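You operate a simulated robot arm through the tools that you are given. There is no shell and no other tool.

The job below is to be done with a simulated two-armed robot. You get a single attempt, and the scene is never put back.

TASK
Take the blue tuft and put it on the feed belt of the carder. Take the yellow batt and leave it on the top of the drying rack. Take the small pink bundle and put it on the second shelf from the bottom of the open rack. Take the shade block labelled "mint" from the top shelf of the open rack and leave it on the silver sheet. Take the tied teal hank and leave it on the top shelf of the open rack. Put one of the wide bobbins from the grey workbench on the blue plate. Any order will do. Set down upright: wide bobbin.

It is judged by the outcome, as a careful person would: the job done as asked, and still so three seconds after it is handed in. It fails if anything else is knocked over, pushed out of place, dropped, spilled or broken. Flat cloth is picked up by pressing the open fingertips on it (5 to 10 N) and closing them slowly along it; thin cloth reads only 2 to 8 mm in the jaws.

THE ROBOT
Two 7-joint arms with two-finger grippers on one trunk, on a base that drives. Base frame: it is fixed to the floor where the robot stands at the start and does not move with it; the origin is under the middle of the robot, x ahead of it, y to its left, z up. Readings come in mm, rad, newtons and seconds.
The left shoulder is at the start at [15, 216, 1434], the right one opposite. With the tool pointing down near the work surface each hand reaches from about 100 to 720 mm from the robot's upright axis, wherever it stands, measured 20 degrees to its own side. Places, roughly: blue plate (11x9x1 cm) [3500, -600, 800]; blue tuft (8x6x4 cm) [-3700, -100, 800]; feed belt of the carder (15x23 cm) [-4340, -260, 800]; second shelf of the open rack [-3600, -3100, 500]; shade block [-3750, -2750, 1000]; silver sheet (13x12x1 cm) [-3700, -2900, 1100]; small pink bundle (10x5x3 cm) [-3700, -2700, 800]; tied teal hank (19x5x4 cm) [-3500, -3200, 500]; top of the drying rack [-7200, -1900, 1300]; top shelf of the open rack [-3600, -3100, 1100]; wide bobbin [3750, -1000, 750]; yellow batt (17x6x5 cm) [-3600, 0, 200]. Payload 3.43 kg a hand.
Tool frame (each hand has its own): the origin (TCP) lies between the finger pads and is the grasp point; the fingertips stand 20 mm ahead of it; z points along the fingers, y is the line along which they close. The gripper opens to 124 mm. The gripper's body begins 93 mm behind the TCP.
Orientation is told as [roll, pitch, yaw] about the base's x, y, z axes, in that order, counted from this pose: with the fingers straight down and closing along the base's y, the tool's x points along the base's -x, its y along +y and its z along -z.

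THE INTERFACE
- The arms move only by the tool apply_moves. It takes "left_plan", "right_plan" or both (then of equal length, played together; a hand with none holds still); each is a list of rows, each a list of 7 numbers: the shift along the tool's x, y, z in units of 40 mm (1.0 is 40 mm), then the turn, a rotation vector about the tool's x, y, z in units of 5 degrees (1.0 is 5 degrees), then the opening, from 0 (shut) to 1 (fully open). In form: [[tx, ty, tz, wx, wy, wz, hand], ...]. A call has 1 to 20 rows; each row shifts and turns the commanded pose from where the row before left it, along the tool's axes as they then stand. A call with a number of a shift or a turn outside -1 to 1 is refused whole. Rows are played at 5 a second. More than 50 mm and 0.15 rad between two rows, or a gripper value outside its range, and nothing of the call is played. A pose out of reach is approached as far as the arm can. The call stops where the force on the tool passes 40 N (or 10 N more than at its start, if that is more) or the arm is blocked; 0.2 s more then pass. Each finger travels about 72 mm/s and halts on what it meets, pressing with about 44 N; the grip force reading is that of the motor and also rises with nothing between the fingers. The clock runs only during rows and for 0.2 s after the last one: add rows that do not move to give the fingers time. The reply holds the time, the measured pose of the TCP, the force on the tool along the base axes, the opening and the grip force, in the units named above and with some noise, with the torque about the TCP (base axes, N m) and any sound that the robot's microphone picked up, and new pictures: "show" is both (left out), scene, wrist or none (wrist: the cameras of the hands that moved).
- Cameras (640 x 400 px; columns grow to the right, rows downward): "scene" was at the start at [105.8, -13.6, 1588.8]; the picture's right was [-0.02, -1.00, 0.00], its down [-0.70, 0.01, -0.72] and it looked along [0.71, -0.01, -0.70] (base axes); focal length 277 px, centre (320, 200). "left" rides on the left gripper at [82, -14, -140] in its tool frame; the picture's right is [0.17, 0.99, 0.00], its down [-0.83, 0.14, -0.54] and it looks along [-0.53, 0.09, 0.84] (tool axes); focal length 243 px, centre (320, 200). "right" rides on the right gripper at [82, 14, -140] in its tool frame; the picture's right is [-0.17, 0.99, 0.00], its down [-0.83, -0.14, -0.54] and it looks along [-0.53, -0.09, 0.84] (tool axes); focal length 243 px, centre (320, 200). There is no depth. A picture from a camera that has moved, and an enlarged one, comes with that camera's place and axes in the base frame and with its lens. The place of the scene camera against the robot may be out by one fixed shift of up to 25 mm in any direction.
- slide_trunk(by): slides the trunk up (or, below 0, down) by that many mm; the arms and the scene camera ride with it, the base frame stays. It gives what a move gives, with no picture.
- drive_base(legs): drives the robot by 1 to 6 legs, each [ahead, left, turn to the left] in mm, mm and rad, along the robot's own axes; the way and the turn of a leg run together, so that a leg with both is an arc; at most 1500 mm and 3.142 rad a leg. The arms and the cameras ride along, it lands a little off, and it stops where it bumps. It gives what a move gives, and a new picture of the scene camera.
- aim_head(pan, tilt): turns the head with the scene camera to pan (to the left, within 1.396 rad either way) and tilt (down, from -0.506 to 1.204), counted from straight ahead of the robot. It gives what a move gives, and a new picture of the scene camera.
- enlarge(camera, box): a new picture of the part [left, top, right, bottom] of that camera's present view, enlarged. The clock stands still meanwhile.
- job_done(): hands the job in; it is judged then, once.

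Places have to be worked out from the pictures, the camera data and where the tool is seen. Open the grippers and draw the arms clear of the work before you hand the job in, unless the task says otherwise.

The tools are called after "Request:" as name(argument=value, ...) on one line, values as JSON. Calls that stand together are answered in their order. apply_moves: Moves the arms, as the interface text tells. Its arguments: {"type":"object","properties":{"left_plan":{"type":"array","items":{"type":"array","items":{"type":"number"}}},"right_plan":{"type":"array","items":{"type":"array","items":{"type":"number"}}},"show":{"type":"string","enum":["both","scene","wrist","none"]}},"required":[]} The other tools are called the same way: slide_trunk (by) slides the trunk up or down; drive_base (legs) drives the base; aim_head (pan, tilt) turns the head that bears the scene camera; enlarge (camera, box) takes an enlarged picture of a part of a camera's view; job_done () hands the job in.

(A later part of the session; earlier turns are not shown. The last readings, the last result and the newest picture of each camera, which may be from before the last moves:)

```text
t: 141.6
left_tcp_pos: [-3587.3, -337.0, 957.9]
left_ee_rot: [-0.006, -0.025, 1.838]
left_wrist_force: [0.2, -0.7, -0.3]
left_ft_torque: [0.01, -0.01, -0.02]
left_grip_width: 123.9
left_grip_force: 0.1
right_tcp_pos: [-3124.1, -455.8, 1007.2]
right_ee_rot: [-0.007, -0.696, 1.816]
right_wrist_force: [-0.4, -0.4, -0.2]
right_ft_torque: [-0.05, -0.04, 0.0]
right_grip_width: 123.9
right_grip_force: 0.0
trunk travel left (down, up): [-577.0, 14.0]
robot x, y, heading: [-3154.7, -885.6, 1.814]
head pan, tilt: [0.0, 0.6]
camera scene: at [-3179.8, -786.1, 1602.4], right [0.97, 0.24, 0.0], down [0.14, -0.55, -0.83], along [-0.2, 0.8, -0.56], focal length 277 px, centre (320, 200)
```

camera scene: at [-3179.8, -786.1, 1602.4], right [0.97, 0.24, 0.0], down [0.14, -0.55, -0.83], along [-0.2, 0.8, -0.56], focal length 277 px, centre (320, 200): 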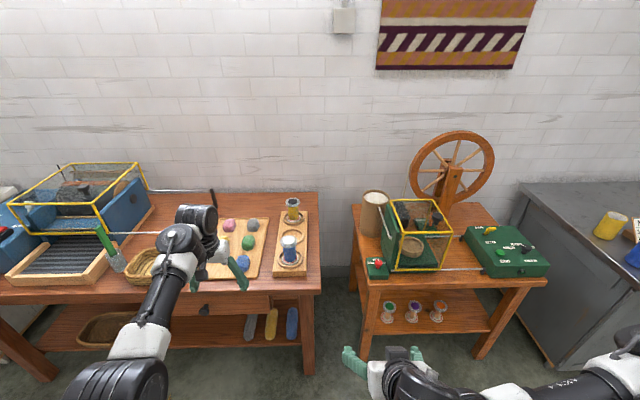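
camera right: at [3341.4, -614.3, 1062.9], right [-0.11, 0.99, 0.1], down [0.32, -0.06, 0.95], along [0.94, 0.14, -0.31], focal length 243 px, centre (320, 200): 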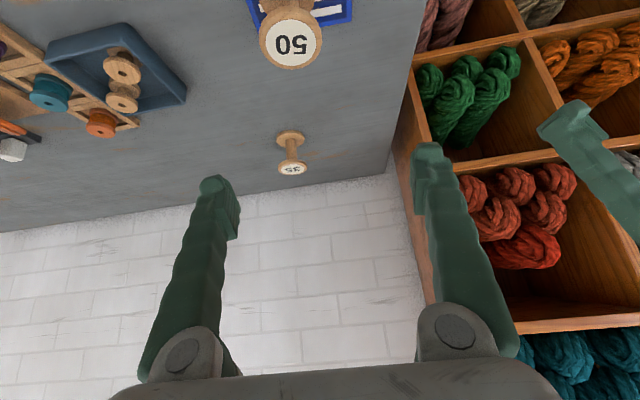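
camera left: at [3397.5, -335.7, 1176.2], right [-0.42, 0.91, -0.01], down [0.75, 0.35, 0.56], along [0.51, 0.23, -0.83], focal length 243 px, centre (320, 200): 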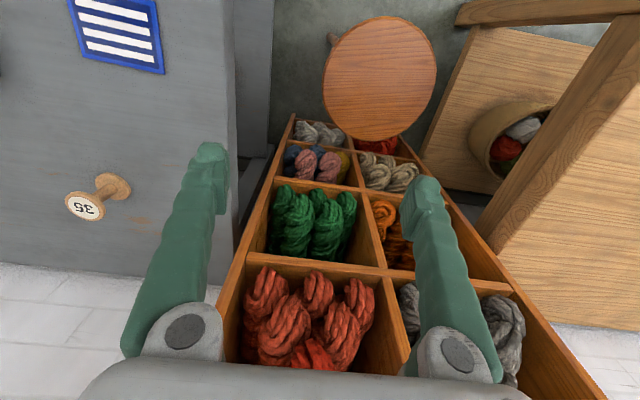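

I'm squarely facing the table. I'll look at the tray and lower shelf enlarged, and at the left wrist view.

Request:
enlarge(camera="scene", box=[190, 190, 330, 290])

Request:
enlarge(camera="left", box=[0, 0, 640, 400])

Request:
enlarge(camera="scene", box=[0, 200, 180, 330])

Request:
enlarge(camera="scene", box=[200, 280, 330, 360])

```text
4.00 times, centred on (260, 240) of scene
camera zoom: at [-3179.8, -786.1, 1602.4], right [0.97, 0.24, 0.0], down [0.14, -0.55, -0.83], along [-0.2, 0.8, -0.56], focal length 1110 px, centre (560, 40)
```

zoom: 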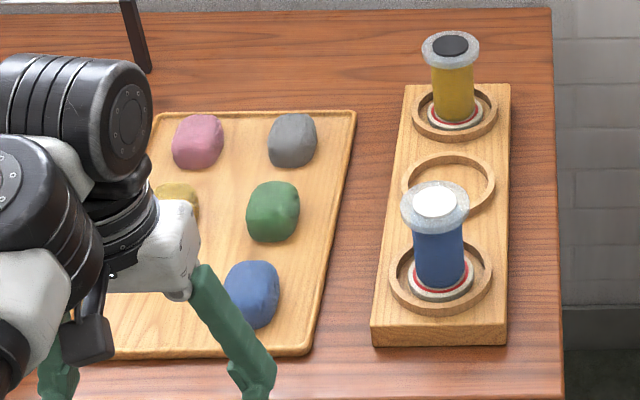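

```text
1.00 times, centred on (320, 200) of left (not enlarged: the box is as wide or as high as the picture)
camera zoom: at [-3551.5, -415.2, 1095.9], right [-0.91, -0.42, -0.01], down [-0.35, 0.75, 0.56], along [-0.23, 0.51, -0.83], focal length 243 px, centre (320, 200)
```

zoom: 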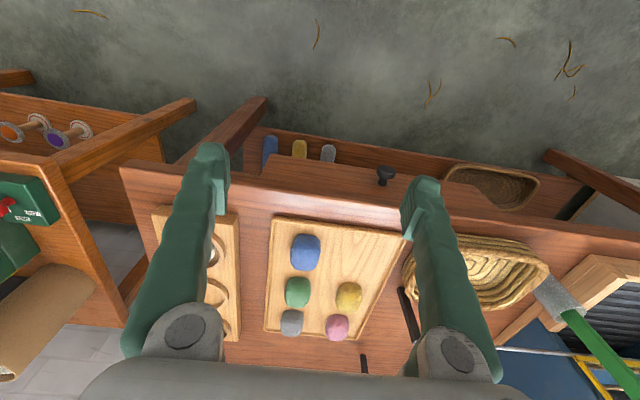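

```text
3.08 times, centred on (90, 265) of scene
camera zoom: at [-3179.8, -786.1, 1602.4], right [0.97, 0.24, 0.0], down [0.14, -0.55, -0.83], along [-0.2, 0.8, -0.56], focal length 853 px, centre (1028, 0)
```

zoom: 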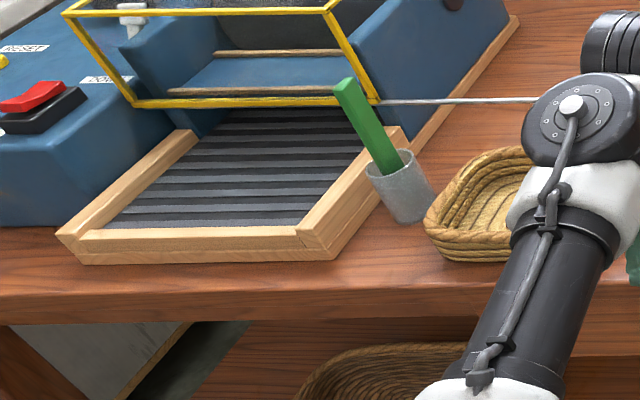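

```text
4.92 times, centred on (265, 320) of scene
camera zoom: at [-3179.8, -786.1, 1602.4], right [0.97, 0.24, 0.0], down [0.14, -0.55, -0.83], along [-0.2, 0.8, -0.56], focal length 1366 px, centre (591, -391)
```

zoom: 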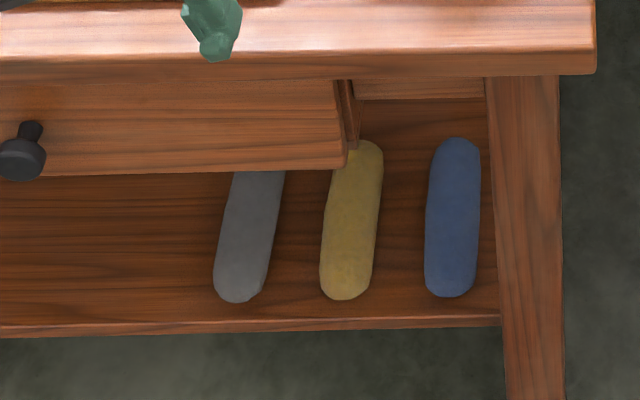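

The blue tuft is at about [-3652,-135,812] by the wrist camera. I'll drive 250 mm closer, which brings the left hand nearly over it.

Request:
drive_base(legs=[[240, 0, 0]])

Request:
enlarge(camera="left", box=[0, 0, 640, 400])

```text
t: 143.7
left_tcp_pos: [-3644.1, -103.7, 956.9]
left_ee_rot: [-0.004, -0.025, 1.837]
left_wrist_force: [0.0, 0.0, -0.2]
left_ft_torque: [0.0, -0.05, -0.02]
left_grip_width: 124.1
left_grip_force: 0.0
right_tcp_pos: [-3180.1, -224.0, 1007.5]
right_ee_rot: [-0.006, -0.696, 1.816]
right_wrist_force: [0.3, -0.3, 0.4]
right_ft_torque: [0.04, -0.05, -0.01]
right_grip_width: 123.9
right_grip_force: 0.1
trunk travel left (down, up): [-577.0, 14.0]
robot x, y, heading: [-3209.4, -650.0, 1.812]
head pan, tilt: [0.0, 0.6]
camera scene: at [-3236.5, -555.3, 1602.5], right [0.97, 0.24, 0.0], down [0.13, -0.55, -0.83], along [-0.2, 0.8, -0.56], focal length 277 px, centre (320, 200)
```

scene: 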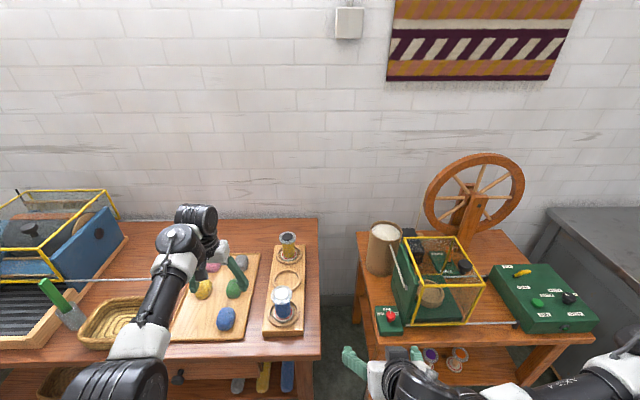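

```text
1.00 times, centred on (320, 200) of left (not enlarged: the box is as wide or as high as the picture)
camera zoom: at [-3608.7, -184.3, 1096.3], right [-0.91, -0.42, -0.01], down [-0.35, 0.75, 0.56], along [-0.23, 0.51, -0.83], focal length 243 px, centre (320, 200)
```

zoom: 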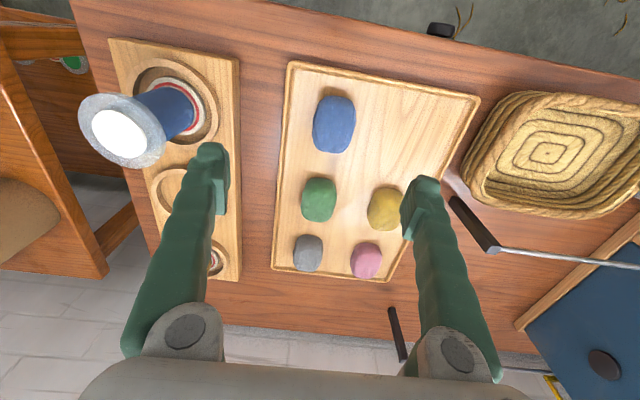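

Triangulating the two views puts the tuft at about [-3662,-106] with its centre near z 783. I'll move over it with the fingers at 93 mm and lower 100 mm, then check again.

Request:
apply_moves(left_plan=[[-0.06, 0.45, 0, 0, 0, 0, 0.75], [0, 0, 0.9, 0, 0, 0, 0.75], [0, 0, 0.9, 0, 0, 0, 0.75], [0, 0, 0.7, 0, 0, 0, 0.75]], show="wrist")

```text
t: 144.7
left_tcp_pos: [-3663.4, -103.5, 856.7]
left_ee_rot: [-0.004, -0.027, 1.838]
left_wrist_force: [-0.2, -0.5, 0.3]
left_ft_torque: [0.05, 0.02, -0.02]
left_grip_width: 92.8
left_grip_force: 0.0
right_tcp_pos: [-3181.3, -224.2, 1006.8]
right_ee_rot: [-0.006, -0.697, 1.815]
right_wrist_force: [-0.6, -0.2, 0.1]
right_ft_torque: [0.0, 0.02, 0.0]
right_grip_width: 123.9
right_grip_force: 0.0
trunk travel left (down, up): [-577.0, 14.0]
robot x, y, heading: [-3211.2, -657.1, 1.817]
head pan, tilt: [0.0, 0.6]
camera left: at [-3628.1, -183.3, 995.8], right [-0.91, -0.42, -0.01], down [-0.35, 0.75, 0.56], along [-0.23, 0.51, -0.83], focal length 243 px, centre (320, 200)
```

left: 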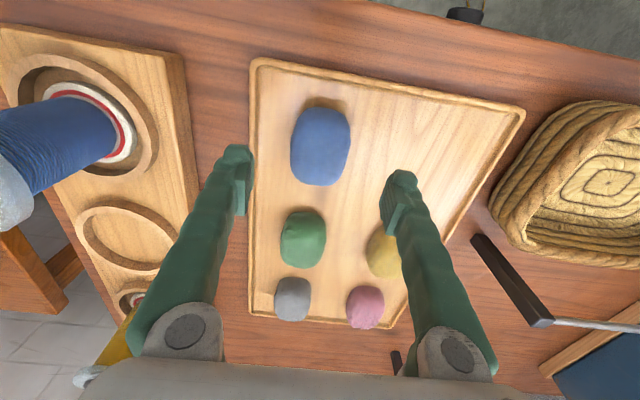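

The tuft centre now reads about [-3661,-110]. I'll move 7 mm back, narrow the fingers to 84 mm and descend to z 795.

Request:
apply_moves(left_plan=[[0.17, 0, 0.3, 0, 0, 0, 0.68], [0, 0, 0.7, 0, 0, 0, 0.68], [0, 0, 0.4, 0, 0, 0, 0.68], [0, 0, 0.15, 0, 0, 0, 0.68]], show="wrist")

```text
t: 145.7
left_tcp_pos: [-3661.0, -109.7, 794.4]
left_ee_rot: [-0.005, -0.026, 1.839]
left_wrist_force: [0.1, -0.3, 0.3]
left_ft_torque: [0.01, -0.02, 0.01]
left_grip_width: 84.7
left_grip_force: 0.2
right_tcp_pos: [-3180.7, -223.8, 1007.7]
right_ee_rot: [-0.005, -0.696, 1.816]
right_wrist_force: [-0.5, 0.2, -0.8]
right_ft_torque: [0.0, -0.03, 0.0]
right_grip_width: 124.1
right_grip_force: 0.0
trunk travel left (down, up): [-577.0, 14.0]
robot x, y, heading: [-3208.9, -656.0, 1.813]
head pan, tilt: [0.0, 0.6]
camera left: at [-3625.7, -188.9, 933.8], right [-0.91, -0.42, -0.01], down [-0.35, 0.75, 0.56], along [-0.23, 0.51, -0.83], focal length 243 px, centre (320, 200)
```

left: 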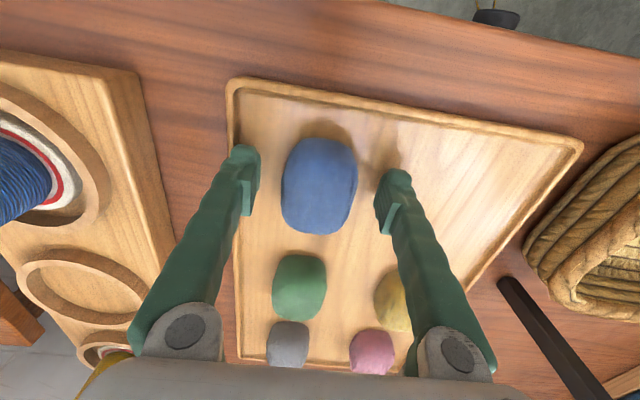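

The fingers straddle the tuft without contact. I'll close on it.

Request:
apply_moves(left_plan=[[0, 0, 0, 0, 0, 0, 0.5], [0, 0, 0, 0, 0, 0, 0.35], [0, 0, 0, 0, 0, 0, 0.25], [0, 0, 0, 0, 0, 0, 0.25]], show="none")

Request:
apply_moves(left_plan=[[0, 0, -0.3, 0, 0, 0, 0.25], [0, 0, -0.9, 0, 0, 0, 0.25], [0, 0, -0.9, 0, 0, 0, 0.25], [0, 0, -0.9, 0, 0, 0, 0.25]], show="both")

```text
t: 146.7
left_tcp_pos: [-3661.1, -108.6, 795.2]
left_ee_rot: [-0.005, -0.025, 1.839]
left_wrist_force: [1.0, -0.3, -0.5]
left_ft_torque: [0.01, -0.03, 0.03]
left_grip_width: 49.1
left_grip_force: 44.0
right_tcp_pos: [-3180.1, -224.3, 1008.0]
right_ee_rot: [-0.006, -0.696, 1.815]
right_wrist_force: [0.0, -0.6, 0.3]
right_ft_torque: [0.0, -0.01, -0.01]
right_grip_width: 124.1
right_grip_force: 0.1
trunk travel left (down, up): [-577.0, 14.0]
robot x, y, heading: [-3209.7, -652.6, 1.809]
head pan, tilt: [0.0, 0.6]
```

```text
t: 147.7
left_tcp_pos: [-3658.6, -112.4, 915.2]
left_ee_rot: [-0.005, -0.021, 1.837]
left_wrist_force: [0.5, 0.3, -0.3]
left_ft_torque: [0.01, 0.0, 0.02]
left_grip_width: 49.3
left_grip_force: 43.5
right_tcp_pos: [-3179.4, -224.9, 1007.4]
right_ee_rot: [-0.005, -0.697, 1.816]
right_wrist_force: [-0.2, 0.3, 0.7]
right_ft_torque: [0.02, -0.04, -0.01]
right_grip_width: 123.7
right_grip_force: 0.0
trunk travel left (down, up): [-577.0, 14.0]
robot x, y, heading: [-3211.7, -650.6, 1.812]
head pan, tilt: [0.0, 0.6]
camera scene: at [-3236.5, -554.3, 1602.5], right [0.97, 0.24, 0.0], down [0.13, -0.55, -0.83], along [-0.2, 0.8, -0.56], focal length 277 px, centre (320, 200)
camera left: at [-3624.0, -192.1, 1054.1], right [-0.91, -0.42, -0.01], down [-0.35, 0.75, 0.56], along [-0.23, 0.51, -0.83], focal length 243 px, centre (320, 200)
```

scene: 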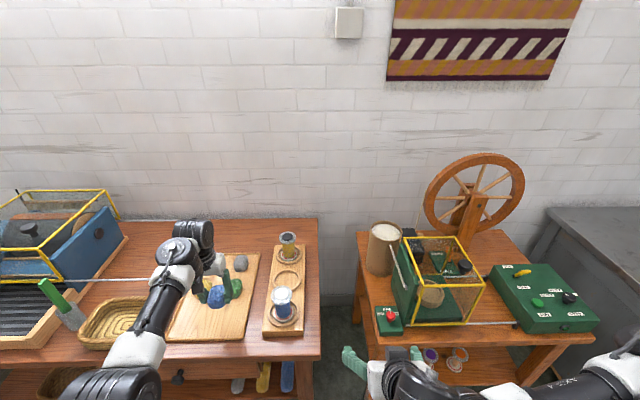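
left: 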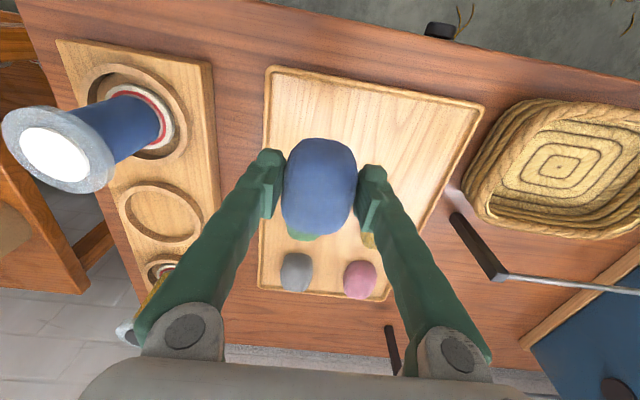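

I hold the blue tuft (49 mm grip). I'll raise it 40 mm, back off 250 mm, strafe left about 690 mm, and look at the feed belt before going in.

Request:
apply_moves(left_plan=[[0, 0, -0.6, 0, 0, 0, 0.25], [0, 0, -0.4, 0, 0, 0, 0.25]], show="none")

Request:
drive_base(legs=[[-260, 0, 0], [0, 687, 0]])

Request:
enlarge(camera="scene", box=[140, 140, 380, 290])

Request:
enlarge(camera="left", box=[0, 0, 640, 400])

```text
t: 148.3
left_tcp_pos: [-3659.8, -112.6, 955.9]
left_ee_rot: [-0.006, -0.026, 1.838]
left_wrist_force: [0.4, 0.1, -0.3]
left_ft_torque: [-0.01, 0.02, 0.02]
left_grip_width: 49.3
left_grip_force: 44.0
right_tcp_pos: [-3181.7, -224.1, 1006.7]
right_ee_rot: [-0.005, -0.696, 1.815]
right_wrist_force: [-0.1, -0.3, 0.9]
right_ft_torque: [0.0, 0.0, 0.01]
right_grip_width: 124.0
right_grip_force: 0.0
trunk travel left (down, up): [-577.0, 14.0]
robot x, y, heading: [-3208.2, -656.3, 1.815]
head pan, tilt: [0.0, 0.6]
```

```text
t: 159.6
left_tcp_pos: [-4262.1, -529.1, 955.5]
left_ee_rot: [-0.006, -0.023, 1.837]
left_wrist_force: [0.1, 0.3, 0.5]
left_ft_torque: [-0.02, -0.01, 0.0]
left_grip_width: 49.4
left_grip_force: 43.5
right_tcp_pos: [-3782.8, -640.2, 1007.6]
right_ee_rot: [-0.006, -0.696, 1.815]
right_wrist_force: [0.4, 0.2, 0.3]
right_ft_torque: [0.0, 0.0, -0.04]
right_grip_width: 124.4
right_grip_force: 0.0
trunk travel left (down, up): [-577.0, 14.0]
robot x, y, heading: [-3811.5, -1068.1, 1.811]
head pan, tilt: [0.0, 0.6]
camera scene: at [-3839.1, -969.9, 1602.4], right [0.97, 0.24, 0.0], down [0.13, -0.55, -0.83], along [-0.2, 0.8, -0.56], focal length 277 px, centre (320, 200)
```

scene: 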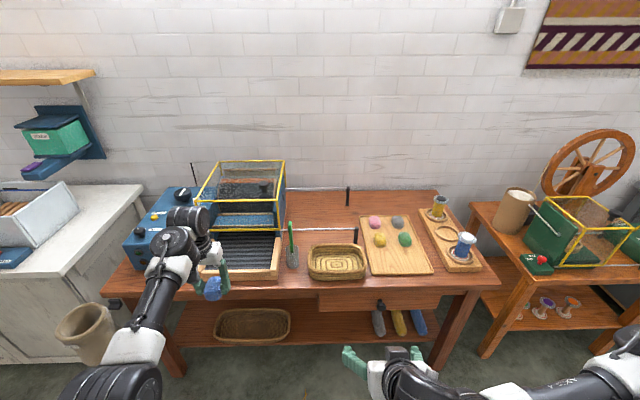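

```text
2.67 times, centred on (260, 215) of scene
camera zoom: at [-3839.1, -969.9, 1602.4], right [0.97, 0.24, 0.0], down [0.13, -0.55, -0.83], along [-0.2, 0.8, -0.56], focal length 740 px, centre (480, 160)
```

zoom: 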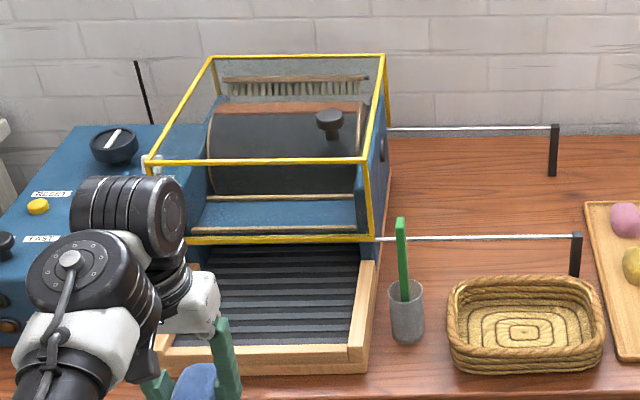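

```text
1.00 times, centred on (320, 200) of left (not enlarged: the box is as wide or as high as the picture)
camera zoom: at [-4227.3, -608.3, 1093.9], right [-0.91, -0.42, -0.01], down [-0.35, 0.75, 0.56], along [-0.23, 0.51, -0.83], focal length 243 px, centre (320, 200)
```

zoom: 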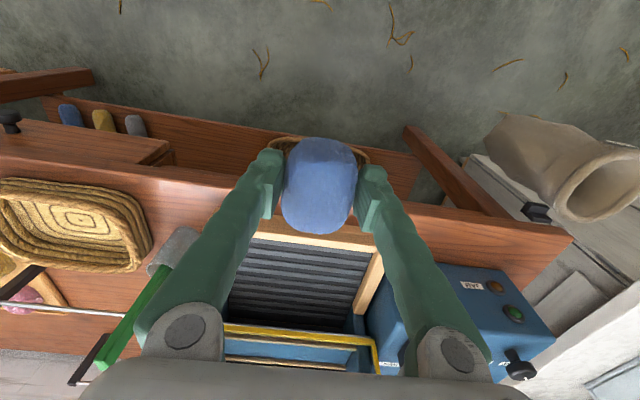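

The belt's centre works out near [-4355,-260], with the cage starting about 100 mm beyond it. I'll drive 265 mm ahead and 20 mm left to hold the tuft above the belt.

Request:
drive_base(legs=[[265, 20, 0]])

Request:
enlarge(camera="left", box=[0, 0, 640, 400])

Request:
enlarge(camera="scene", box=[60, 160, 300, 310])

```text
t: 161.8
left_tcp_pos: [-4345.7, -275.2, 955.6]
left_ee_rot: [-0.003, -0.023, 1.84]
left_wrist_force: [1.0, -0.4, -0.3]
left_ft_torque: [0.01, 0.0, -0.02]
left_grip_width: 49.3
left_grip_force: 44.2
right_tcp_pos: [-3867.3, -386.9, 1007.5]
right_ee_rot: [-0.007, -0.696, 1.817]
right_wrist_force: [-1.0, 0.6, -0.5]
right_ft_torque: [0.03, 0.01, 0.0]
right_grip_width: 124.3
right_grip_force: 0.0
trunk travel left (down, up): [-577.0, 14.0]
robot x, y, heading: [-3897.7, -814.4, 1.811]
head pan, tilt: [0.0, 0.6]
camera scene: at [-3922.6, -717.2, 1602.5], right [0.97, 0.24, 0.0], down [0.14, -0.55, -0.83], along [-0.2, 0.8, -0.56], focal length 277 px, centre (320, 200)
```

scene: 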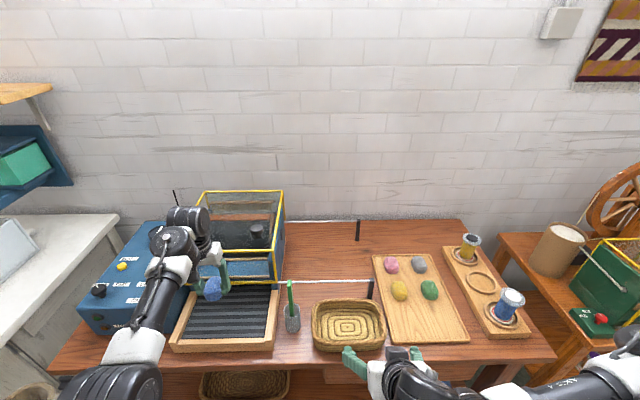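

```text
1.00 times, centred on (320, 200) of left (not enlarged: the box is as wide or as high as the picture)
camera zoom: at [-4311.6, -356.0, 1094.3], right [-0.91, -0.42, -0.01], down [-0.35, 0.75, 0.56], along [-0.23, 0.51, -0.83], focal length 243 px, centre (320, 200)
```

zoom: 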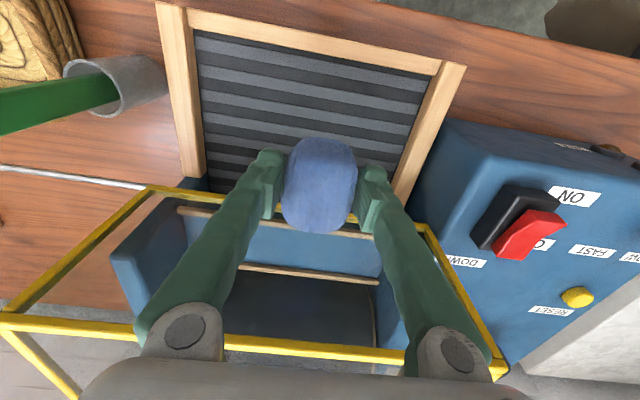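

```text
2.67 times, centred on (180, 235) of scene
camera zoom: at [-3922.6, -717.2, 1602.5], right [0.97, 0.24, 0.0], down [0.14, -0.55, -0.83], along [-0.2, 0.8, -0.56], focal length 740 px, centre (693, 107)
```

zoom: 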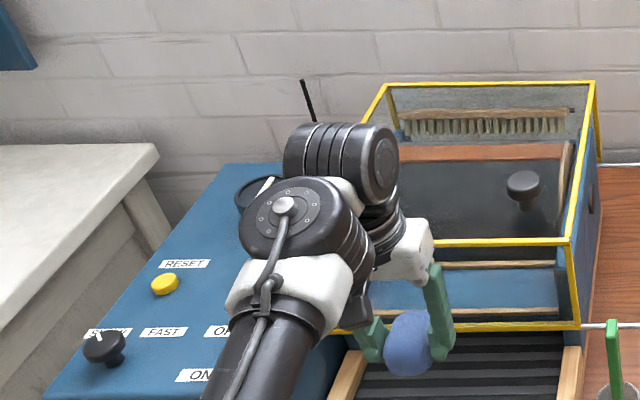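

The belt is centred at about [-4342,-256] and the tuft hangs over it, 120 mm clear of the cage. I'll lower 115 mm and then step gently.

Request:
apply_moves(left_plan=[[0, 0, 0.9, 0, 0, 0, 0.25], [0, 0, 0.9, 0, 0, 0, 0.25], [0, 0, 0.7, 0, 0, 0, 0.25], [0, 0, 0.35, 0, 0, 0, 0.25]], show="wrist")

```text
t: 162.8
left_tcp_pos: [-4347.6, -273.1, 841.3]
left_ee_rot: [-0.005, -0.024, 1.841]
left_wrist_force: [-0.4, 0.5, 0.1]
left_ft_torque: [-0.02, -0.03, 0.02]
left_grip_width: 48.7
left_grip_force: 44.0
right_tcp_pos: [-3867.5, -386.7, 1007.5]
right_ee_rot: [-0.007, -0.696, 1.817]
right_wrist_force: [-0.2, -0.2, -0.8]
right_ft_torque: [-0.01, -0.02, 0.04]
right_grip_width: 124.0
right_grip_force: 0.1
trunk travel left (down, up): [-577.0, 14.0]
robot x, y, heading: [-3896.2, -813.4, 1.815]
head pan, tilt: [0.0, 0.6]
camera left: at [-4312.6, -352.6, 979.8], right [-0.91, -0.42, -0.01], down [-0.35, 0.75, 0.56], along [-0.23, 0.51, -0.83], focal length 243 px, centre (320, 200)
```

left: 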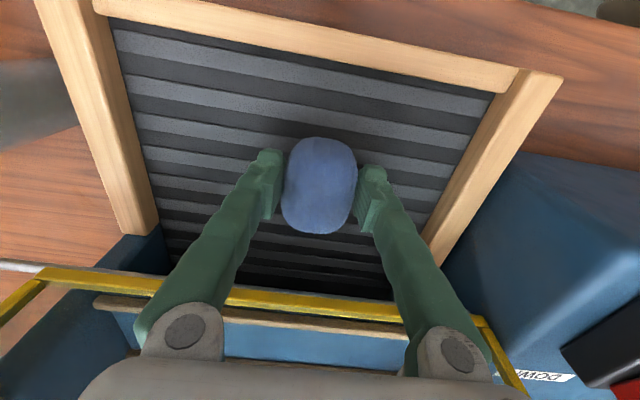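

The tuft is over the middle of the belt. I'll lower in small steps and watch the force.

Request:
apply_moves(left_plan=[[0, 0, 0.2, 0, 0, 0, 0.25], [0, 0, 0.12, 0, 0, 0, 0.25], [0, 0, 0, 0, 0, 0, 0.25]], show="none")

Request:
apply_moves(left_plan=[[0, 0, 0.1, 0, 0, 0, 0.25], [0, 0, 0, 0, 0, 0, 0.25]], show="none")

Request:
apply_moves(left_plan=[[0, 0, 0.1, 0, 0, 0, 0.25], [0, 0, 0, 0, 0, 0, 0.25]], show="wrist")

```text
t: 163.6
left_tcp_pos: [-4347.1, -271.8, 830.0]
left_ee_rot: [-0.006, -0.026, 1.839]
left_wrist_force: [-0.6, 0.9, 7.4]
left_ft_torque: [-0.02, 0.07, 0.0]
left_grip_width: 49.1
left_grip_force: 44.4
right_tcp_pos: [-3867.9, -385.4, 1008.6]
right_ee_rot: [-0.005, -0.696, 1.817]
right_wrist_force: [0.0, -0.7, 0.1]
right_ft_torque: [0.02, 0.0, -0.01]
right_grip_width: 124.0
right_grip_force: 0.2
trunk travel left (down, up): [-577.0, 14.0]
robot x, y, heading: [-3897.9, -814.4, 1.818]
head pan, tilt: [0.0, 0.6]
```

```text
t: 164.2
left_tcp_pos: [-4347.5, -272.2, 830.1]
left_ee_rot: [-0.003, -0.032, 1.841]
left_wrist_force: [-1.1, 0.6, 27.2]
left_ft_torque: [-0.18, 0.07, 0.0]
left_grip_width: 48.9
left_grip_force: 44.1
right_tcp_pos: [-3866.2, -387.6, 1009.4]
right_ee_rot: [-0.004, -0.699, 1.818]
right_wrist_force: [-0.1, 0.2, -0.6]
right_ft_torque: [-0.01, -0.03, 0.01]
right_grip_width: 123.9
right_grip_force: 0.1
trunk travel left (down, up): [-577.0, 14.0]
robot x, y, heading: [-3894.3, -816.3, 1.814]
head pan, tilt: [0.0, 0.6]
```

```text
t: 164.6
left_tcp_pos: [-4347.4, -267.5, 828.7]
left_ee_rot: [-0.005, -0.038, 1.841]
left_wrist_force: [1.3, -2.5, 26.6]
left_ft_torque: [-0.28, -0.04, 0.0]
left_grip_width: 49.0
left_grip_force: 44.2
right_tcp_pos: [-3867.0, -387.4, 1007.3]
right_ee_rot: [-0.007, -0.698, 1.817]
right_wrist_force: [0.8, 0.4, 0.4]
right_ft_torque: [-0.01, 0.01, 0.01]
right_grip_width: 123.7
right_grip_force: 0.1
trunk travel left (down, up): [-577.0, 14.0]
robot x, y, heading: [-3895.2, -816.1, 1.814]
head pan, tilt: [0.0, 0.6]
stopped in row 1 (left hand): the force on the tool passed its limit at 42 N (the readings are from after the stop); the commanded pose is now the measured one
camera left: at [-4312.6, -348.8, 967.3], right [-0.91, -0.42, -0.01], down [-0.35, 0.74, 0.57], along [-0.23, 0.52, -0.82], focal length 243 px, centre (320, 200)
```

left: 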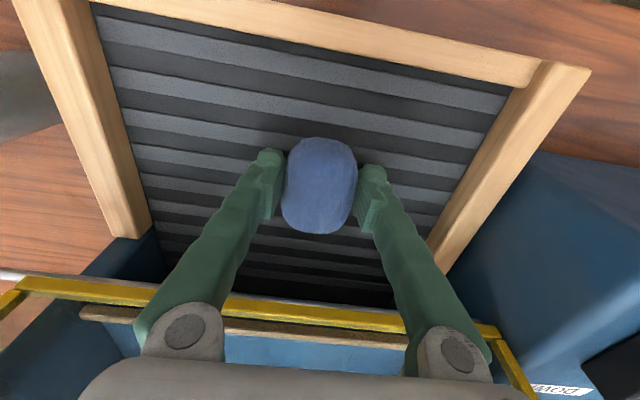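

The tuft rests firmly on the belt (26 N). I'll ease 2 mm up, open, and lift away.

Request:
apply_moves(left_plan=[[0, 0, -0.05, 0, 0, 0, 0.25], [0, 0, 0, 0, 0, 0, 0.5], [0, 0, 0, 0, 0, 0, 0.75], [0, 0, -0.3, 0, 0, 0, 0.8], [0, 0, -0.8, 0, 0, 0, 0.8], [0, 0, -0.9, 0, 0, 0, 0.8], [0, 0, -0.9, 0, 0, 0, 1]], show="both")

```text
t: 166.2
left_tcp_pos: [-4348.0, -274.9, 944.9]
left_ee_rot: [-0.004, -0.028, 1.839]
left_wrist_force: [0.1, 0.5, 0.4]
left_ft_torque: [0.01, 0.02, 0.01]
left_grip_width: 124.1
left_grip_force: 0.0
right_tcp_pos: [-3867.7, -385.8, 1007.0]
right_ee_rot: [-0.006, -0.697, 1.818]
right_wrist_force: [0.0, -1.8, 0.1]
right_ft_torque: [0.01, 0.0, -0.01]
right_grip_width: 124.0
right_grip_force: 0.1
trunk travel left (down, up): [-577.0, 14.0]
robot x, y, heading: [-3894.7, -817.4, 1.813]
head pan, tilt: [0.0, 0.6]
camera scene: at [-3922.8, -716.3, 1602.5], right [0.97, 0.24, 0.0], down [0.14, -0.55, -0.83], along [-0.2, 0.8, -0.56], focal length 277 px, centre (320, 200)
camera left: at [-4313.0, -354.5, 1082.8], right [-0.91, -0.42, -0.01], down [-0.35, 0.75, 0.56], along [-0.23, 0.51, -0.83], focal length 243 px, centre (320, 200)
```

scene: 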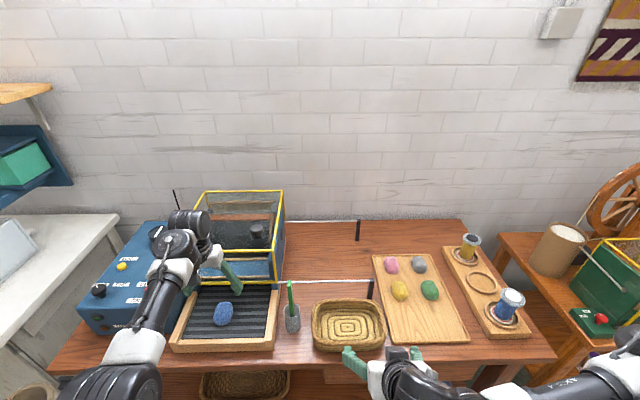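
left: 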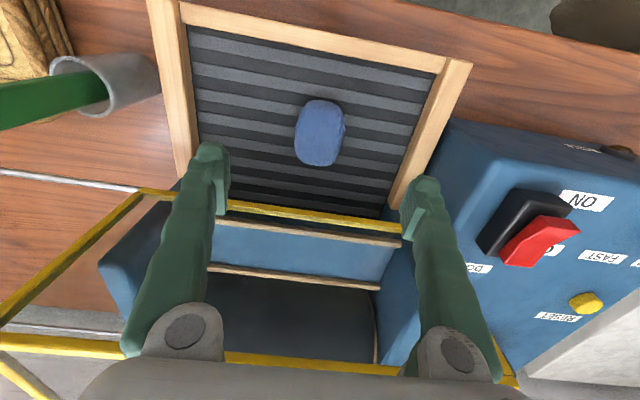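

The blue tuft lies on the belt. Next is the yellow batt on the low shelf: I'll retract the right hand a little more, back away and strafe right so the left arm lines up with the batt.

Request:
drive_base(legs=[[-260, 0, 0], [0, -660, 0]])

Request:
apply_moves(right_plan=[[0.57, 0, -0.48, 0, 0, 0, 1], [0.57, 0, -0.48, 0, 0, 0, 1]], show="none")

Request:
apply_moves(left_plan=[[0, 0, 0, 0, -1, 0, 1], [0, 0, 0, 0, -1, 0, 1], [0, 0, 0, 0, -1, 0, 1], [0, 0, 0, 0, -1, 0, 1], [0, 0, 0, 0, -1, 0, 1], [0, 0, 0, 0, -1, 0, 1], [0, 0, 0, 0, -1, 0, 1], [0, 0, 0, 0, -1, 0, 1], [0, 0, 0, 0, -1, 0, 1], [0, 0, 0, 0, -1, 0, 1], [0, 0, 0, 0, -1, 0, 1], [0, 0, 0, 0, -1, 0, 1], [0, 0, 0, 0, -1, 0, 1], [0, 0, 0, 0, -1, 0, 1]], show="both")

```text
t: 177.2
left_tcp_pos: [-3652.5, -366.4, 943.7]
left_ee_rot: [-0.005, -0.031, 1.844]
left_wrist_force: [-0.3, -0.4, -0.8]
left_ft_torque: [-0.03, -0.02, 0.03]
left_grip_width: 124.0
left_grip_force: 0.0
right_tcp_pos: [-3170.0, -476.4, 1007.7]
right_ee_rot: [-0.007, -0.697, 1.823]
right_wrist_force: [0.5, 0.0, -0.1]
right_ft_torque: [-0.02, 0.0, -0.04]
right_grip_width: 124.0
right_grip_force: 0.0
trunk travel left (down, up): [-577.0, 14.0]
robot x, y, heading: [-3196.5, -906.6, 1.817]
head pan, tilt: [0.0, 0.6]
camera scene: at [-3223.5, -806.4, 1602.4], right [0.97, 0.25, 0.0], down [0.14, -0.55, -0.83], along [-0.2, 0.8, -0.56], focal length 277 px, centre (320, 200)
```

scene: 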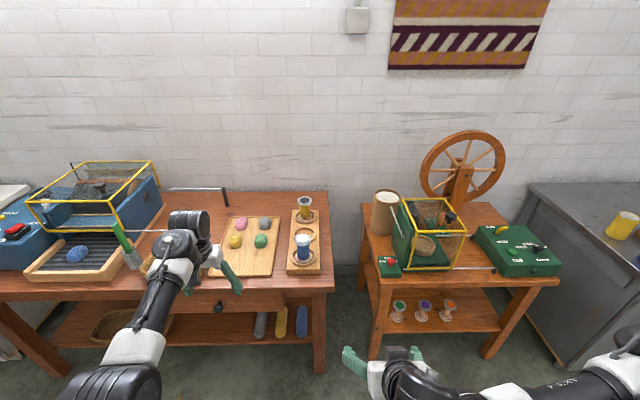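

```text
t: 177.8
left_tcp_pos: [-3651.0, -366.4, 943.7]
left_ee_rot: [-0.005, -0.03, 1.845]
left_wrist_force: [-0.2, -0.8, 0.3]
left_ft_torque: [0.04, 0.01, 0.04]
left_grip_width: 123.9
left_grip_force: 0.0
right_tcp_pos: [-3154.5, -535.8, 1007.5]
right_ee_rot: [-0.006, -0.696, 1.822]
right_wrist_force: [0.3, -0.3, 0.3]
right_ft_torque: [-0.02, 0.0, 0.01]
right_grip_width: 123.9
right_grip_force: 0.2
trunk travel left (down, up): [-577.0, 14.0]
robot x, y, heading: [-3197.0, -906.1, 1.819]
head pan, tilt: [0.0, 0.6]
```

```text
t: 180.8
left_tcp_pos: [-3650.8, -364.9, 944.1]
left_ee_rot: [-0.018, -1.254, 1.862]
left_wrist_force: [0.3, -0.3, 0.4]
left_ft_torque: [0.01, 0.0, 0.0]
left_grip_width: 123.8
left_grip_force: 0.1
right_tcp_pos: [-3156.2, -533.7, 1007.3]
right_ee_rot: [-0.007, -0.696, 1.82]
right_wrist_force: [-0.2, -0.6, 0.4]
right_ft_torque: [-0.01, 0.0, -0.03]
right_grip_width: 124.1
right_grip_force: 0.0
trunk travel left (down, up): [-577.0, 14.0]
robot x, y, heading: [-3194.5, -903.9, 1.819]
head pan, tilt: [0.0, 0.6]
camera scene: at [-3223.4, -806.6, 1602.4], right [0.97, 0.25, 0.0], down [0.14, -0.55, -0.83], along [-0.2, 0.8, -0.56], focal length 277 px, centre (320, 200)
camera left: at [-3594.3, -515.6, 911.2], right [-0.93, -0.32, -0.16], down [-0.07, -0.28, 0.96], along [-0.35, 0.91, 0.24], focal length 243 px, centre (320, 200)
```

scene: 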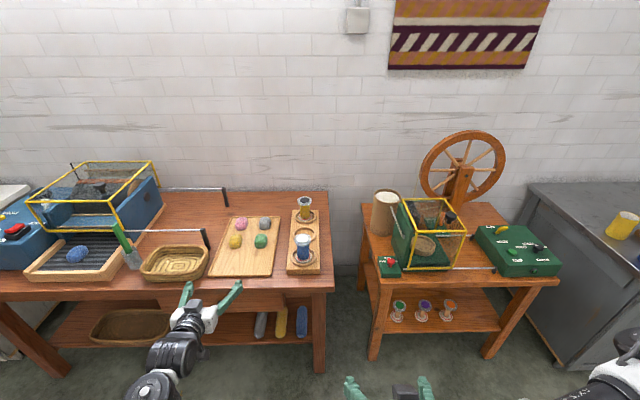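
left: 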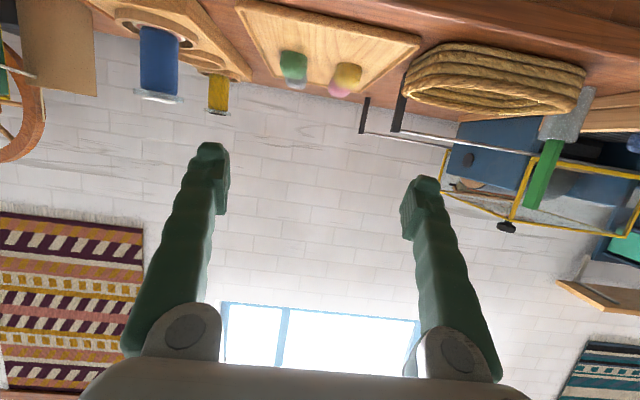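

The left tool now points forward at 72° with the hand about 80 mm in front of the table edge. I'll lower the trunk in two steps to get down to the low shelf.

Request:
slide_trunk(by=-300)

Request:
slide_trunk(by=-250)

Request:
aim_head(pan=0.35, tilt=0.6)

```text
t: 183.8
left_tcp_pos: [-3650.5, -366.3, 643.5]
left_ee_rot: [-0.018, -1.251, 1.861]
left_wrist_force: [0.2, -0.4, 0.2]
left_ft_torque: [0.0, 0.04, 0.02]
left_grip_width: 123.6
left_grip_force: 0.1
right_tcp_pos: [-3154.3, -533.7, 708.1]
right_ee_rot: [-0.005, -0.698, 1.822]
right_wrist_force: [-0.3, -0.4, -0.2]
right_ft_torque: [0.02, -0.02, -0.01]
right_grip_width: 124.0
right_grip_force: 0.1
trunk travel left (down, up): [-277.0, 314.0]
robot x, y, heading: [-3192.0, -904.6, 1.814]
head pan, tilt: [0.0, 0.6]
```

```text
t: 185.8
left_tcp_pos: [-3650.4, -365.1, 419.1]
left_ee_rot: [-0.018, -1.249, 1.86]
left_wrist_force: [0.2, -0.4, -0.4]
left_ft_torque: [0.0, 0.04, 0.04]
left_grip_width: 123.7
left_grip_force: 0.1
right_tcp_pos: [-3153.6, -544.2, 441.4]
right_ee_rot: [0.003, -0.538, 1.817]
right_wrist_force: [8.6, 3.0, 18.3]
right_ft_torque: [-3.0, 0.48, 1.43]
right_grip_width: 124.0
right_grip_force: 0.0
trunk travel left (down, up): [-52.0, 539.0]
robot x, y, heading: [-3192.4, -905.4, 1.816]
head pan, tilt: [0.0, 0.6]
stopped: the force on the tool passed its limit at 88 N (the readings are from after the stop); the commanded pose is now the measured one
```

```text
t: 186.7
left_tcp_pos: [-3651.4, -365.2, 418.8]
left_ee_rot: [-0.015, -1.249, 1.857]
left_wrist_force: [-0.3, -0.2, 0.1]
left_ft_torque: [0.02, 0.03, -0.02]
left_grip_width: 124.0
left_grip_force: 0.0
right_tcp_pos: [-3153.9, -543.7, 439.8]
right_ee_rot: [0.002, -0.535, 1.817]
right_wrist_force: [9.0, 6.9, 26.5]
right_ft_torque: [-4.45, 0.45, 1.57]
right_grip_width: 124.0
right_grip_force: 0.0
trunk travel left (down, up): [-52.0, 539.0]
robot x, y, heading: [-3195.2, -906.0, 1.821]
head pan, tilt: [0.351, 0.6]
camera scene: at [-3305.3, -606.1, 1030.9], right [0.83, 0.56, 0.0], down [0.32, -0.47, -0.83], along [-0.46, 0.68, -0.56], focal length 277 px, centre (320, 200)
```

scene: 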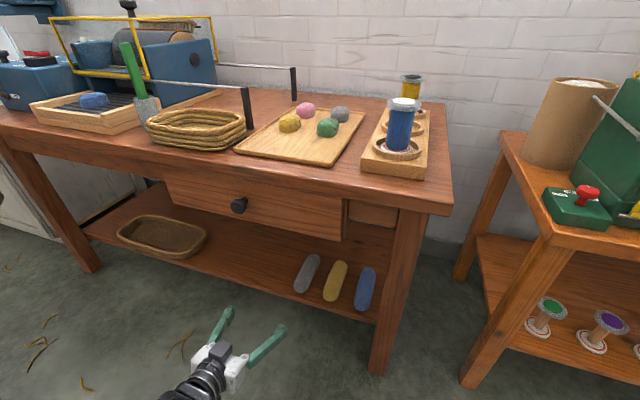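

The right hand has come down onto something, probably my own base, while the trunk lowered. I'll lift it up and slightly ahead to clear it.

Request:
apply_moves(right_plan=[[-0.2, 0, -0.4, 0, 0, 0, 1], [-0.5, 0, -0.5, 0, 0, 0, 1], [-0.6, 0, -0.5, 0, 0, 0, 1]], show="both")

```text
t: 187.5
left_tcp_pos: [-3650.9, -366.3, 419.6]
left_ee_rot: [-0.016, -1.249, 1.86]
left_wrist_force: [1.4, -0.3, 0.1]
left_ft_torque: [0.01, 0.02, 0.01]
left_grip_width: 123.9
left_grip_force: 0.1
right_tcp_pos: [-3178.9, -517.5, 457.0]
right_ee_rot: [-0.001, -0.536, 1.82]
right_wrist_force: [0.2, -0.2, -0.2]
right_ft_torque: [-0.05, 0.01, 0.01]
right_grip_width: 124.0
right_grip_force: 0.0
right hand out of reach, approached as far as the arm can: row 1, 2, 3
trunk travel left (down, up): [-52.0, 539.0]
robot x, y, heading: [-3191.4, -907.0, 1.821]
head pan, tilt: [0.351, 0.6]
camera scene: at [-3305.6, -606.6, 1030.9], right [0.83, 0.56, 0.0], down [0.32, -0.47, -0.83], along [-0.47, 0.68, -0.56], focal length 277 px, centre (320, 200)
camera right: at [-3157.0, -658.6, 536.3], right [-0.99, -0.11, 0.08], down [0.03, 0.46, 0.89], along [-0.13, 0.88, -0.45], focal length 243 px, centre (320, 200)
```

scene: 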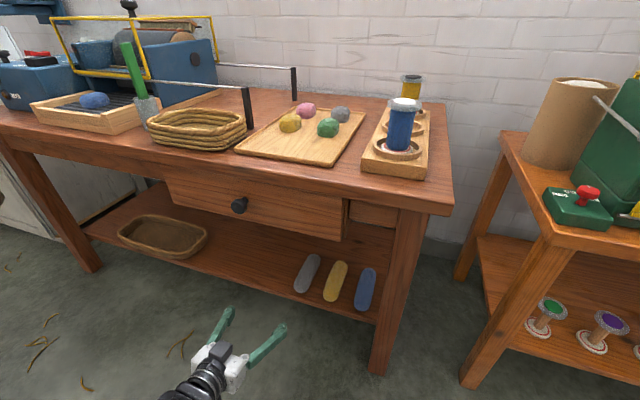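
right: 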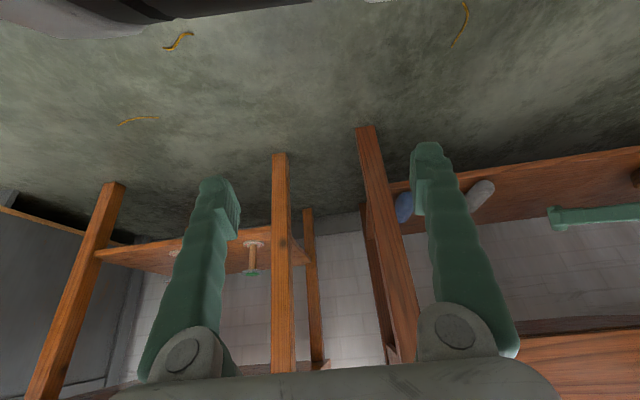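

The right hand is free again. I'll enlarge the shelf area to locate the batt and my left fingers.

Request:
enlarge(camera="scene", box=[200, 230, 400, 355])

Request:
enlarge(camera="left", box=[0, 0, 640, 400])

Request:
enlarge(camera="right", box=[300, 100, 640, 312])

```text
3.20 times, centred on (300, 292) of scene
camera zoom: at [-3305.6, -606.6, 1030.9], right [0.83, 0.56, 0.0], down [0.32, -0.47, -0.83], along [-0.47, 0.68, -0.56], focal length 888 px, centre (384, -96)
```

zoom: 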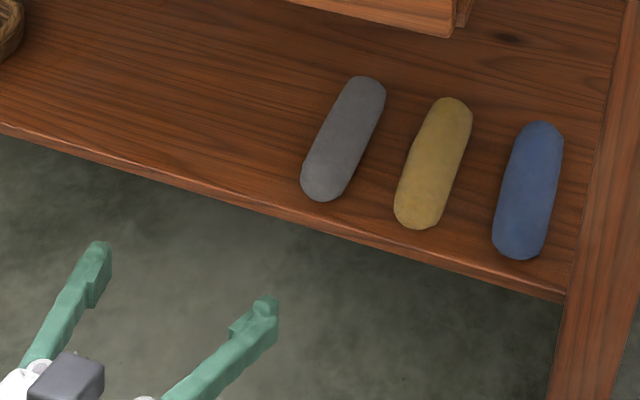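

```text
1.00 times, centred on (320, 200) of left (not enlarged: the box is as wide or as high as the picture)
camera zoom: at [-3594.9, -516.0, 385.7], right [-0.93, -0.32, -0.16], down [-0.07, -0.28, 0.96], along [-0.35, 0.91, 0.24], focal length 243 px, centre (320, 200)
```

zoom: 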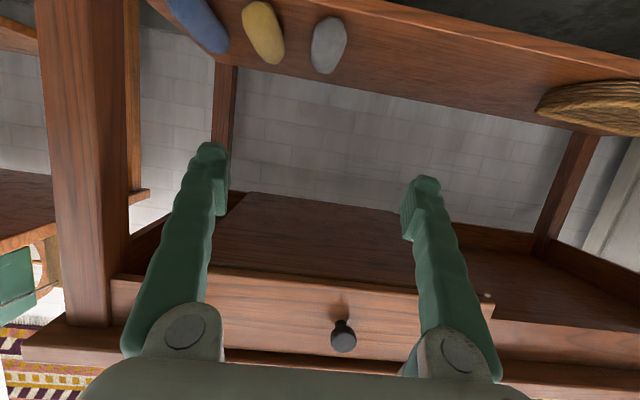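

```text
1.88 times, centred on (470, 206) of right
camera zoom: at [-3157.0, -658.6, 536.3], right [-0.99, -0.11, 0.08], down [0.03, 0.46, 0.89], along [-0.13, 0.88, -0.45], focal length 457 px, centre (38, 189)
```

zoom: 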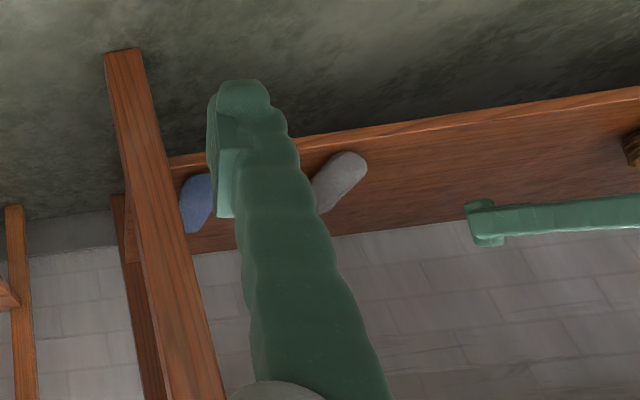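

The batt lies straight ahead-pointing, its near end about 270 mm beyond my TCP and about 100 mm to the right. I'll drive 220 mm ahead and 100 mm right with the hand at z 419, under the table-top but above the shelf.

Request:
drive_base(legs=[[0, -100, 0], [220, 0, 0]])

Request:
enlarge(camera="left", box=[0, 0, 640, 400])

Request:
aim_head(pan=0.45, tilt=0.9)

```text
t: 191.0
left_tcp_pos: [-3606.2, -128.9, 418.4]
left_ee_rot: [-0.015, -1.247, 1.858]
left_wrist_force: [0.4, 0.8, -0.3]
left_ft_torque: [0.01, 0.0, 0.03]
left_grip_width: 124.1
left_grip_force: 0.1
right_tcp_pos: [-3133.6, -281.1, 457.1]
right_ee_rot: [0.001, -0.536, 1.818]
right_wrist_force: [1.0, 0.1, 0.4]
right_ft_torque: [-0.04, -0.01, 0.03]
right_grip_width: 124.3
right_grip_force: 0.1
trunk travel left (down, up): [-52.0, 539.0]
robot x, y, heading: [-3151.6, -672.7, 1.818]
head pan, tilt: [0.351, 0.6]
camera scene: at [-3260.7, -369.9, 1030.8], right [0.83, 0.56, 0.0], down [0.32, -0.47, -0.82], along [-0.46, 0.68, -0.57], focal length 277 px, centre (320, 200)
```

scene: 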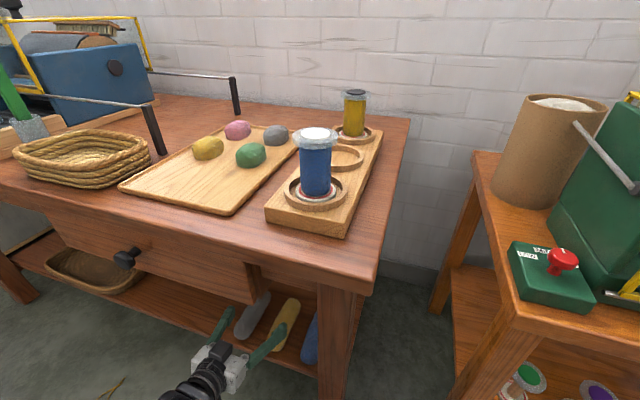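

```text
1.00 times, centred on (320, 200) of left (not enlarged: the box is as wide or as high as the picture)
camera zoom: at [-3549.9, -279.4, 385.6], right [-0.93, -0.32, -0.16], down [-0.07, -0.28, 0.96], along [-0.35, 0.91, 0.24], focal length 243 px, centre (320, 200)
```

zoom: 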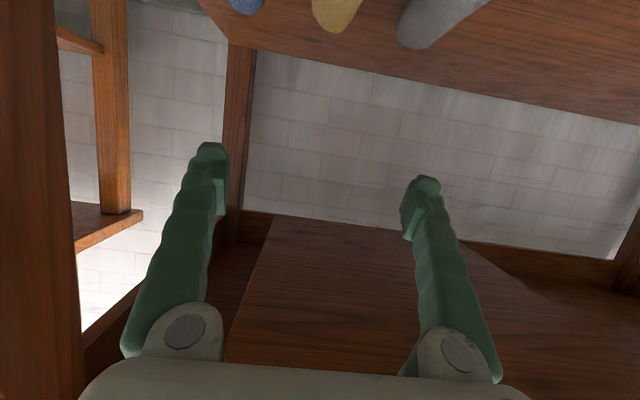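

```text
t: 191.8
left_tcp_pos: [-3605.3, -129.6, 418.3]
left_ee_rot: [-0.015, -1.248, 1.859]
left_wrist_force: [-0.7, 0.3, -1.1]
left_ft_torque: [0.03, -0.02, 0.0]
left_grip_width: 123.8
left_grip_force: 0.0
right_tcp_pos: [-3133.4, -281.7, 458.4]
right_ee_rot: [0.001, -0.536, 1.818]
right_wrist_force: [0.3, -0.5, 0.2]
right_ft_torque: [-0.01, 0.04, -0.03]
right_grip_width: 124.0
right_grip_force: 0.0
trunk travel left (down, up): [-52.0, 539.0]
robot x, y, heading: [-3154.5, -669.4, 1.816]
head pan, tilt: [0.45, 0.901]
camera scene: at [-3259.4, -385.3, 1006.1], right [0.77, 0.64, 0.0], down [0.5, -0.6, -0.62], along [-0.4, 0.48, -0.78], focal length 277 px, centre (320, 200)
```

scene: 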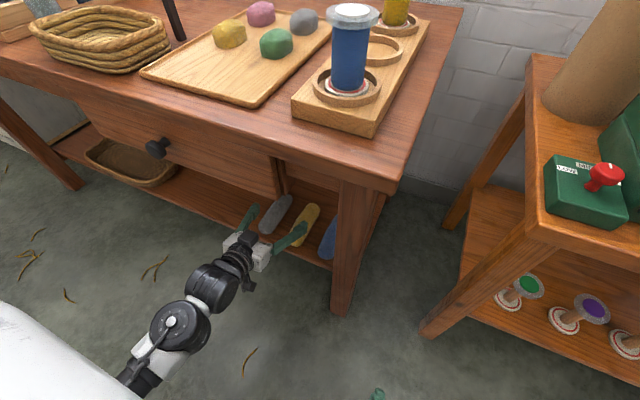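

The left hand is under the table edge. I'll reduce its tilt to about 57° for a better camera view and lower it 110 mm.

Request:
apply_moves(left_plan=[[0, 0, 0, 0, 1, 0, 1], [0, 0, 0, 0, 1, 0, 1], [0, 0, 0, 0, 1, 0, 1], [0.77, 0, 0.5, 0, 0, 0, 1], [0.77, 0, 0.5, 0, 0, 0, 1], [0.77, 0, 0.5, 0, 0, 0, 1]], show="both")

```text
t: 193.2
left_tcp_pos: [-3606.2, -130.5, 307.6]
left_ee_rot: [-0.008, -0.987, 1.85]
left_wrist_force: [0.9, -0.2, 0.2]
left_ft_torque: [-0.02, 0.01, -0.02]
left_grip_width: 123.9
left_grip_force: 0.0
right_tcp_pos: [-3133.4, -281.8, 457.6]
right_ee_rot: [0.003, -0.535, 1.819]
right_wrist_force: [0.2, -0.2, -0.3]
right_ft_torque: [0.01, 0.03, 0.02]
right_grip_width: 124.0
right_grip_force: 0.1
trunk travel left (down, up): [-52.0, 539.0]
robot x, y, heading: [-3151.8, -666.8, 1.818]
head pan, tilt: [0.45, 0.901]
camera scene: at [-3259.4, -385.2, 1006.0], right [0.77, 0.64, 0.0], down [0.5, -0.6, -0.62], along [-0.4, 0.48, -0.78], focal length 277 px, centre (320, 200)
camera left: at [-3548.4, -283.1, 317.7], right [-0.92, -0.35, -0.14], down [-0.14, -0.03, 0.99], along [-0.35, 0.94, -0.02], focal length 243 px, centre (320, 200)
```

scene: 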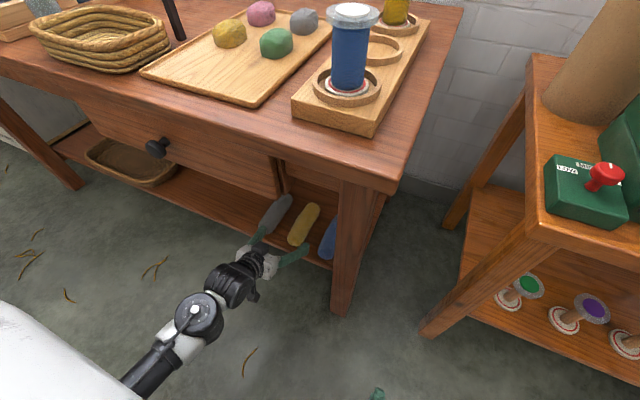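
left: 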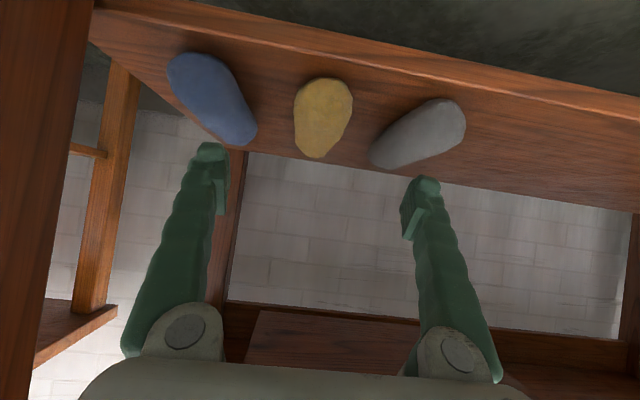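

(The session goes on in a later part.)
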